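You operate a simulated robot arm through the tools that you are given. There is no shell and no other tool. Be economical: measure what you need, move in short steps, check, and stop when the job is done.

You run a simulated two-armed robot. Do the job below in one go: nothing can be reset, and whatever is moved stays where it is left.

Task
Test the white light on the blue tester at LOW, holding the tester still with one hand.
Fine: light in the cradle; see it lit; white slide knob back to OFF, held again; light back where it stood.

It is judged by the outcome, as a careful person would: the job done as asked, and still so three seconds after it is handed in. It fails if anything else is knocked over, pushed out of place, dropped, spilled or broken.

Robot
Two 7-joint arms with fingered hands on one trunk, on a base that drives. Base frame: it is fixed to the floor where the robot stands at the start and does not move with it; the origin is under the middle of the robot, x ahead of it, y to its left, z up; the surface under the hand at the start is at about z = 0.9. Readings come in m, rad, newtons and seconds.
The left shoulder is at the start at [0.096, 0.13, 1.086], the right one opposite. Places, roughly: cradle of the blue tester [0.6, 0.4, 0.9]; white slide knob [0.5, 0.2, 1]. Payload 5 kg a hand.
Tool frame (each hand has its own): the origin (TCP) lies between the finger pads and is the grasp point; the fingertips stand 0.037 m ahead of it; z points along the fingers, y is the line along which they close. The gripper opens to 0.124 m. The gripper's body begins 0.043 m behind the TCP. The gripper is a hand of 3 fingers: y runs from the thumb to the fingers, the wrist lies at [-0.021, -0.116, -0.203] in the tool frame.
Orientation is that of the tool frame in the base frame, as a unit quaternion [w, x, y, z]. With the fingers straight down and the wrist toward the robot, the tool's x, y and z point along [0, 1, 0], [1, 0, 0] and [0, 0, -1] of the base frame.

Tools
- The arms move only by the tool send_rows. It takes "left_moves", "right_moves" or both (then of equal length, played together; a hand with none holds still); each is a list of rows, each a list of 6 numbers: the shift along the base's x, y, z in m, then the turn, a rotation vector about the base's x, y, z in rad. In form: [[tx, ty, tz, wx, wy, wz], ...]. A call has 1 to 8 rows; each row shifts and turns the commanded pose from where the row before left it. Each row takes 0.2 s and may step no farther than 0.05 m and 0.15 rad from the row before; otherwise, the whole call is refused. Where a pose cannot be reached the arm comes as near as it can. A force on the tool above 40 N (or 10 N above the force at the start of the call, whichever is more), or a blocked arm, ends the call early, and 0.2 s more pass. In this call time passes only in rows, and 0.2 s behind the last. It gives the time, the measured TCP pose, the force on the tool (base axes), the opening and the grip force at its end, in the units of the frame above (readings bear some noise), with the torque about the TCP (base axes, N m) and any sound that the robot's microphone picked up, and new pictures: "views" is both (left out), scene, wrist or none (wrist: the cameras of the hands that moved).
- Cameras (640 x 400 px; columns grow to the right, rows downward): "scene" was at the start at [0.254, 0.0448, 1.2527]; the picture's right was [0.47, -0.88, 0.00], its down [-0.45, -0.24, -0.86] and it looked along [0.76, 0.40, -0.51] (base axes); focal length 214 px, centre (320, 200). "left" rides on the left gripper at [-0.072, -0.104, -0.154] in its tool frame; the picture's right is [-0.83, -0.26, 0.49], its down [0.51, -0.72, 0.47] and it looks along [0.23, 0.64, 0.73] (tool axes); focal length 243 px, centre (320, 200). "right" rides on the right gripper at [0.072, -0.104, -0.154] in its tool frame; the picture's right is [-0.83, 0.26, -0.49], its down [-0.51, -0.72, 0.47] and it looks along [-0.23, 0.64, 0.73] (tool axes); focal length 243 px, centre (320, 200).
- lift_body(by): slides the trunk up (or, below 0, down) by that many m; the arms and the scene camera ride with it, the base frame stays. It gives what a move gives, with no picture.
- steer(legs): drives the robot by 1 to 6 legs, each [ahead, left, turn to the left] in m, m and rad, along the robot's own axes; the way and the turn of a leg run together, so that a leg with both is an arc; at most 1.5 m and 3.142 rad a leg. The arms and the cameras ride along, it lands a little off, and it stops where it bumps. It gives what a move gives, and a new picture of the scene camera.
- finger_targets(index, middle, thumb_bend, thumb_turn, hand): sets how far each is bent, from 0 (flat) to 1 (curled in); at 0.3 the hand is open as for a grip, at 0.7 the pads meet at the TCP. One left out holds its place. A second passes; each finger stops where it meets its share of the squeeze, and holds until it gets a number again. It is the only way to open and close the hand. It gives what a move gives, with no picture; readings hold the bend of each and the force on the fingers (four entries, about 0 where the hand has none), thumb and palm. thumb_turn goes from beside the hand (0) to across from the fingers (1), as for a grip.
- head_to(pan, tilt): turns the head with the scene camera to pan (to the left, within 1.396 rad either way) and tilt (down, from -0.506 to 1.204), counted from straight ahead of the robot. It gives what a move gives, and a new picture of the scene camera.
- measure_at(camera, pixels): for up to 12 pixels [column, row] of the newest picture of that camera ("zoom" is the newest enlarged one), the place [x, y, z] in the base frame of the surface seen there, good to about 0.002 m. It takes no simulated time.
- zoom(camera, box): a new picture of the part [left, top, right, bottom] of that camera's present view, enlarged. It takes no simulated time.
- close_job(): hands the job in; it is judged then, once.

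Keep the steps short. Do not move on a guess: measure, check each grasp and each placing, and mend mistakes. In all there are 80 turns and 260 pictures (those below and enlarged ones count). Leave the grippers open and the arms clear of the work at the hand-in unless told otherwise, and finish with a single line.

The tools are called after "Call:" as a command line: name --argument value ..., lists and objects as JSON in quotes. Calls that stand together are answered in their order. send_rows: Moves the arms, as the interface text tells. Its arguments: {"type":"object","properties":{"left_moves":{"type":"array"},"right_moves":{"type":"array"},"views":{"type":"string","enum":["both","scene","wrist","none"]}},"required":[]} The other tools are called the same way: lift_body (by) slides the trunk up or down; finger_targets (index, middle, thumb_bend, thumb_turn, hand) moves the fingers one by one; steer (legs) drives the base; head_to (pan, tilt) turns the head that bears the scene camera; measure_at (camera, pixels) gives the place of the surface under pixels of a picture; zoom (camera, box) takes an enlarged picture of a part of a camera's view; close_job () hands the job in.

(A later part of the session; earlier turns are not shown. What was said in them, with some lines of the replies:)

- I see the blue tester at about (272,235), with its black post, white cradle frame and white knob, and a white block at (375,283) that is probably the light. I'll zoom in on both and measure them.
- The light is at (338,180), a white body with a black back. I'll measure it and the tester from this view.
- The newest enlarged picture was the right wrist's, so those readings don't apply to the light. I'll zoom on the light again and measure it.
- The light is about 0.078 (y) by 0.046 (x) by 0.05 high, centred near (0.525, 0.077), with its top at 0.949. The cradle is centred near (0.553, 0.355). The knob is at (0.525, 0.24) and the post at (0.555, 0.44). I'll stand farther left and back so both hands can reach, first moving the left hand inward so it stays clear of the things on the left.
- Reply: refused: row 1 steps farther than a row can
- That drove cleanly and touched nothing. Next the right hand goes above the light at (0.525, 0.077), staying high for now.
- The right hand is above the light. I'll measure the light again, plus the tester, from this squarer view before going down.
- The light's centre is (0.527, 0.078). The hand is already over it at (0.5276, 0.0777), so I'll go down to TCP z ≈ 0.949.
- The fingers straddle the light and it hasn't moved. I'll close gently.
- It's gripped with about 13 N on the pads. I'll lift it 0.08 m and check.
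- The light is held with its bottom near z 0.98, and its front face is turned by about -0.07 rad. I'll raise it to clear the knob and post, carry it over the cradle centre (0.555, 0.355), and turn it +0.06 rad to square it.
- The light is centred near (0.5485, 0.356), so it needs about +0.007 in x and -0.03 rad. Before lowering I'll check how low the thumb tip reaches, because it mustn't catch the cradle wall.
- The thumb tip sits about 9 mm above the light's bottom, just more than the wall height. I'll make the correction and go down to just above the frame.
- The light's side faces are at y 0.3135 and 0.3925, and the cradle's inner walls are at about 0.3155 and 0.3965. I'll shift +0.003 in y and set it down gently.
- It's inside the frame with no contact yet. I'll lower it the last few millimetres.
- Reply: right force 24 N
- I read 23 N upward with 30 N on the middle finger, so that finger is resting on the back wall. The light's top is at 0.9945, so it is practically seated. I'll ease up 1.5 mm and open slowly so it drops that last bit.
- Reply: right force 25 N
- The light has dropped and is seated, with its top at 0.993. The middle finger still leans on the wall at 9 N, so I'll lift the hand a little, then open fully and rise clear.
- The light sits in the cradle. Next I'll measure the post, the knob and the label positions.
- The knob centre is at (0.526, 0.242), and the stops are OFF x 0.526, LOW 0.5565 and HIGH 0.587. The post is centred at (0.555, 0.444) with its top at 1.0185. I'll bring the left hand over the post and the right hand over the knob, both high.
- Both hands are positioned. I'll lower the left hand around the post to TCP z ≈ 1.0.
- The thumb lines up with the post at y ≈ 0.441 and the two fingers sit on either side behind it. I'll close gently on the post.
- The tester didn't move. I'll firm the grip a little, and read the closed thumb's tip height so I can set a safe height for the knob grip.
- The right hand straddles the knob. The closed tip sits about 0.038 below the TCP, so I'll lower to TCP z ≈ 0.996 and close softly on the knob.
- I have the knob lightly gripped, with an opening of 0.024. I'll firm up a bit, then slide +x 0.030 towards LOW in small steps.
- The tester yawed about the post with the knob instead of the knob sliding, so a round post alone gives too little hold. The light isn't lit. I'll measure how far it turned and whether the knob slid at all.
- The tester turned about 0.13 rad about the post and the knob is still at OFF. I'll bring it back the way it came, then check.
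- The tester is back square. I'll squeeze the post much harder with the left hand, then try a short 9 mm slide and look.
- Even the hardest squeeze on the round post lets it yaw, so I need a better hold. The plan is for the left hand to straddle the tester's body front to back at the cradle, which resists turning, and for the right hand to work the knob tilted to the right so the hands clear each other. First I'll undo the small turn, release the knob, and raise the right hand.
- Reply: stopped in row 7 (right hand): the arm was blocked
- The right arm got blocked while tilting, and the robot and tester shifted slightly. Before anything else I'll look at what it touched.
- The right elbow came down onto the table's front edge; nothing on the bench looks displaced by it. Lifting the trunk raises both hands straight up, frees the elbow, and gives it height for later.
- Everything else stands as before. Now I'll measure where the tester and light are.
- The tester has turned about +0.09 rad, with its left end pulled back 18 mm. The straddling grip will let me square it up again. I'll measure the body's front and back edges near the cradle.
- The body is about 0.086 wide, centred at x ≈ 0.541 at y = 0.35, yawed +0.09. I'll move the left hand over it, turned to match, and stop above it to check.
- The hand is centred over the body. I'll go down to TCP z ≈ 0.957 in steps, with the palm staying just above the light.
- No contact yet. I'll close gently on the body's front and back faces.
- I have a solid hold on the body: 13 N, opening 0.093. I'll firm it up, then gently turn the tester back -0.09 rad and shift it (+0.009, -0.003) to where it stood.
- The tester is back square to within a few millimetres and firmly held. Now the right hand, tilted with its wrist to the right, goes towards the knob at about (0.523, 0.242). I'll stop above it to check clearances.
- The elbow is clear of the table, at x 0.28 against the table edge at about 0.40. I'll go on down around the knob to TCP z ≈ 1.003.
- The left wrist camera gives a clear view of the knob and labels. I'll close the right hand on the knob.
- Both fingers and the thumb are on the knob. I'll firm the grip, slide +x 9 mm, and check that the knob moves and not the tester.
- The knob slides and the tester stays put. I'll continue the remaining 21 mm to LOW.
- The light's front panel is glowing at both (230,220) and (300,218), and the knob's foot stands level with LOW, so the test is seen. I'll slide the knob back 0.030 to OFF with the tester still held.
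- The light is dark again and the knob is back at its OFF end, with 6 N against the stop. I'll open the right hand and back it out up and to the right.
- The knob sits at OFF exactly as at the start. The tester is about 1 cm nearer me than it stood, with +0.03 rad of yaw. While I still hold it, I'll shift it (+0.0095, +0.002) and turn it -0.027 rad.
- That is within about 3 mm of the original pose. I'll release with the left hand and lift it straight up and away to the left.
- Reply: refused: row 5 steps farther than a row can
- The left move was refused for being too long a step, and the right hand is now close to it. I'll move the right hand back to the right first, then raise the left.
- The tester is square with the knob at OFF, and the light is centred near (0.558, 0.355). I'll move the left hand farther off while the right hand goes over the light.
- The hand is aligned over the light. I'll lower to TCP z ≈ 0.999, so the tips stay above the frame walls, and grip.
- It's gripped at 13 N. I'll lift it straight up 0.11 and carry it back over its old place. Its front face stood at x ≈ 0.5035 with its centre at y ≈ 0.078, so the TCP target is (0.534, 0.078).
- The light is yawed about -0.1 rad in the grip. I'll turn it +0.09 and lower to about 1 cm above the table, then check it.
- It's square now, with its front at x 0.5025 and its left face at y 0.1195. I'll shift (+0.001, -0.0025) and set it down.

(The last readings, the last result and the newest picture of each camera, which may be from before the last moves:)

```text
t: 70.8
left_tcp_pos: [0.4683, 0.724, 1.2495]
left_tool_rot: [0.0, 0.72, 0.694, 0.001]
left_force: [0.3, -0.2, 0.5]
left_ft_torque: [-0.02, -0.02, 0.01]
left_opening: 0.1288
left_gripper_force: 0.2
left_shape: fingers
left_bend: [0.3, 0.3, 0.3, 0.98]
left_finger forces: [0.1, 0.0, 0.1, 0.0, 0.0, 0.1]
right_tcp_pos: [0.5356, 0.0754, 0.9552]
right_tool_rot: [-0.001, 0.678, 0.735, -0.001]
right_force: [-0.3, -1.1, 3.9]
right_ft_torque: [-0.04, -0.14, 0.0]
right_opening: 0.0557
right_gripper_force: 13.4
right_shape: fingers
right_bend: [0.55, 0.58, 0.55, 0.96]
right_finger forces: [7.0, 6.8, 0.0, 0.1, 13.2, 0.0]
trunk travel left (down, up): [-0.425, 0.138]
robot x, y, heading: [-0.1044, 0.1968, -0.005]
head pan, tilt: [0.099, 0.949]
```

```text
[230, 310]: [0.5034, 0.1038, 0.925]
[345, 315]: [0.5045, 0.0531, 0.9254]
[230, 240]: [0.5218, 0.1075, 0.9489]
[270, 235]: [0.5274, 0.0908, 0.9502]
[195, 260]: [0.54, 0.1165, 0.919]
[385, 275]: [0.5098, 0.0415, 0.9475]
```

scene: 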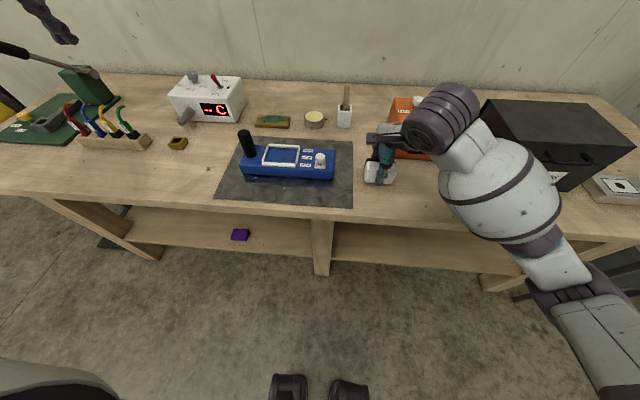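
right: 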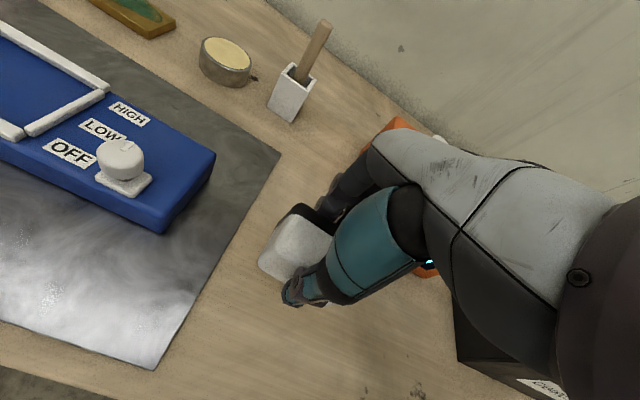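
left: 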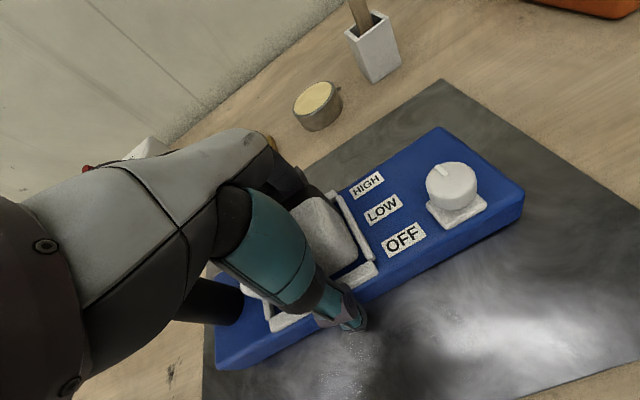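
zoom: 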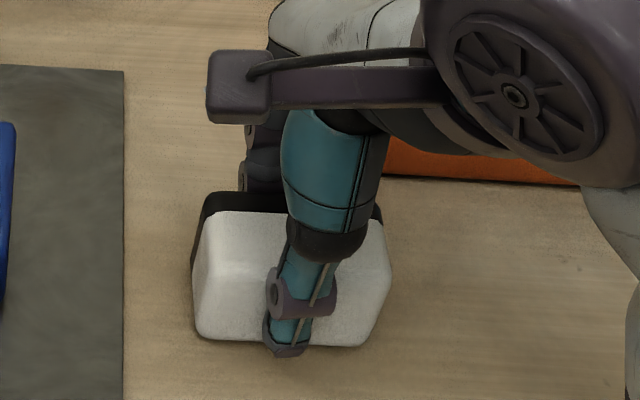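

The light touches the table with 3.9 N upward, its top is at 0.949–0.950, and its front and side match the original readings. I'll open in two stages and lift away.

Call:
finger_targets --hand "right" --index 0.48 --middle 0.48 --thumb_bend 0.48

Call:
finger_targets --hand "right" --index 0.3 --middle 0.3 --thumb_bend 0.3

Call:
send_rows --right_moves '[[0, 0, 0.03, 0, 0, 0], [0, 0, 0.045, 0, 0, 0], [0, 0, 0.045, 0, 0, 0], [0, 0, 0.045, 0, 0, 0], [0, 0, 0.045, 0, 0, 0], [0, -0.045, 0.02, 0, 0, 0], [0, -0.045, 0.01, 0, 0, 0]]' --views "scene"

Call:
zoom --camera "scene" --box '[220, 100, 430, 220]'

Call:
measure_at --camera "scene" --pixels '[[374, 178], [406, 179], [374, 166], [405, 166], [388, 166], [388, 180], [306, 166], [307, 158], [308, 150], [320, 158], [246, 140]]'

```text
t: 71.8
left_tcp_pos: [0.4692, 0.724, 1.2488]
left_tool_rot: [-0.001, 0.72, 0.694, 0.001]
left_force: [0.2, 0.2, -0.4]
left_ft_torque: [0.01, 0.0, 0.0]
left_opening: 0.1291
left_gripper_force: 0.1
left_shape: fingers
left_bend: [0.3, 0.3, 0.3, 0.98]
left_finger forces: [0.0, 0.1, 0.0, 0.0, 0.0, 0.0]
right_tcp_pos: [0.5351, 0.075, 0.9554]
right_tool_rot: [-0.001, 0.677, 0.736, -0.002]
right_force: [0.0, -0.2, 0.3]
right_ft_torque: [0.01, -0.02, 0.01]
right_opening: 0.0736
right_gripper_force: 0.1
right_shape: fingers
right_bend: [0.48, 0.48, 0.48, 0.97]
right_finger forces: [0.0, 0.1, 0.0, 0.0, 0.0, 0.1]
trunk travel left (down, up): [-0.425, 0.138]
robot x, y, heading: [-0.1094, 0.1999, -0.008]
head pan, tilt: [0.099, 0.949]
```

```text
t: 72.8
left_tcp_pos: [0.4688, 0.723, 1.25]
left_tool_rot: [-0.001, 0.72, 0.694, 0.001]
left_force: [0.2, -0.3, 0.0]
left_ft_torque: [-0.01, 0.0, -0.01]
left_opening: 0.1289
left_gripper_force: 0.1
left_shape: fingers
left_bend: [0.3, 0.3, 0.3, 0.98]
left_finger forces: [0.0, 0.0, 0.1, 0.0, 0.1, 0.0]
right_tcp_pos: [0.5356, 0.0749, 0.9547]
right_tool_rot: [-0.002, 0.678, 0.735, -0.002]
right_force: [0.5, -0.2, 0.0]
right_ft_torque: [0.0, -0.02, 0.01]
right_opening: 0.1282
right_gripper_force: 0.0
right_shape: fingers
right_bend: [0.3, 0.3, 0.3, 0.97]
right_finger forces: [0.1, 0.0, 0.0, 0.0, 0.1, 0.1]
trunk travel left (down, up): [-0.425, 0.138]
robot x, y, heading: [-0.1041, 0.1962, -0.007]
head pan, tilt: [0.099, 0.949]
```

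```text
t: 74.4
left_tcp_pos: [0.4673, 0.7199, 1.2513]
left_tool_rot: [-0.001, 0.72, 0.694, 0.002]
left_force: [0.2, -0.6, 0.0]
left_ft_torque: [0.01, 0.03, 0.01]
left_opening: 0.129
left_gripper_force: 0.1
left_shape: fingers
left_bend: [0.3, 0.3, 0.3, 0.98]
left_finger forces: [0.0, 0.0, 0.0, 0.0, 0.0, 0.0]
right_tcp_pos: [0.5357, -0.0193, 1.1939]
right_tool_rot: [-0.002, 0.678, 0.735, -0.002]
right_force: [0.9, -0.5, 0.4]
right_ft_torque: [0.03, -0.03, 0.02]
right_opening: 0.1283
right_gripper_force: 0.1
right_shape: fingers
right_bend: [0.3, 0.3, 0.3, 0.98]
right_finger forces: [0.1, 0.1, 0.0, 0.0, 0.0, 0.0]
trunk travel left (down, up): [-0.425, 0.138]
robot x, y, heading: [-0.1033, 0.2002, -0.01]
head pan, tilt: [0.099, 0.949]
```

scene: 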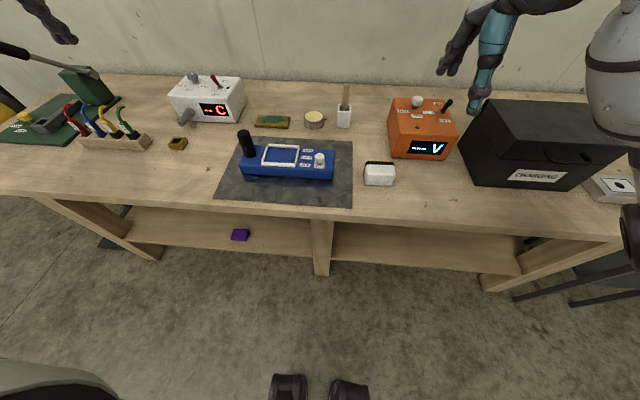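

```text
3.05 times, centred on (325, 160) of scene
```

zoom: 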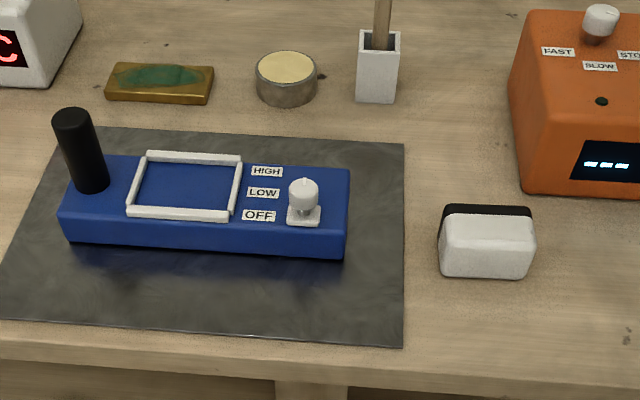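

```text
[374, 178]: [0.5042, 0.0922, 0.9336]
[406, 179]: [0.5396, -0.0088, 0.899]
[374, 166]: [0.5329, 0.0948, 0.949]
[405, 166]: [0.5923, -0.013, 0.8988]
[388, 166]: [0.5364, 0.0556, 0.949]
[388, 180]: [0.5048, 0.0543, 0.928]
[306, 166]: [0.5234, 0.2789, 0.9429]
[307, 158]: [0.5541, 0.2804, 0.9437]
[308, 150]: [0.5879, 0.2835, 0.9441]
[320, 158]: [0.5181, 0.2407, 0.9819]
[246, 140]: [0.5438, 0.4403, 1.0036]
```

The light stands back in its place: front x 0.5045 against 0.5035 before, top 0.949, upright and unlit. The knob is at OFF, the tester is within about 3 mm of its old spot, nothing else has moved, and both hands are open and clear. I'll hand in.

Call:
close_job

```text
The job is handed in.
```

The light lit at LOW and is back in its place, the knob is at OFF, and the tester is within about 3 mm of its start after turning under a first, too-weak grip on its post.
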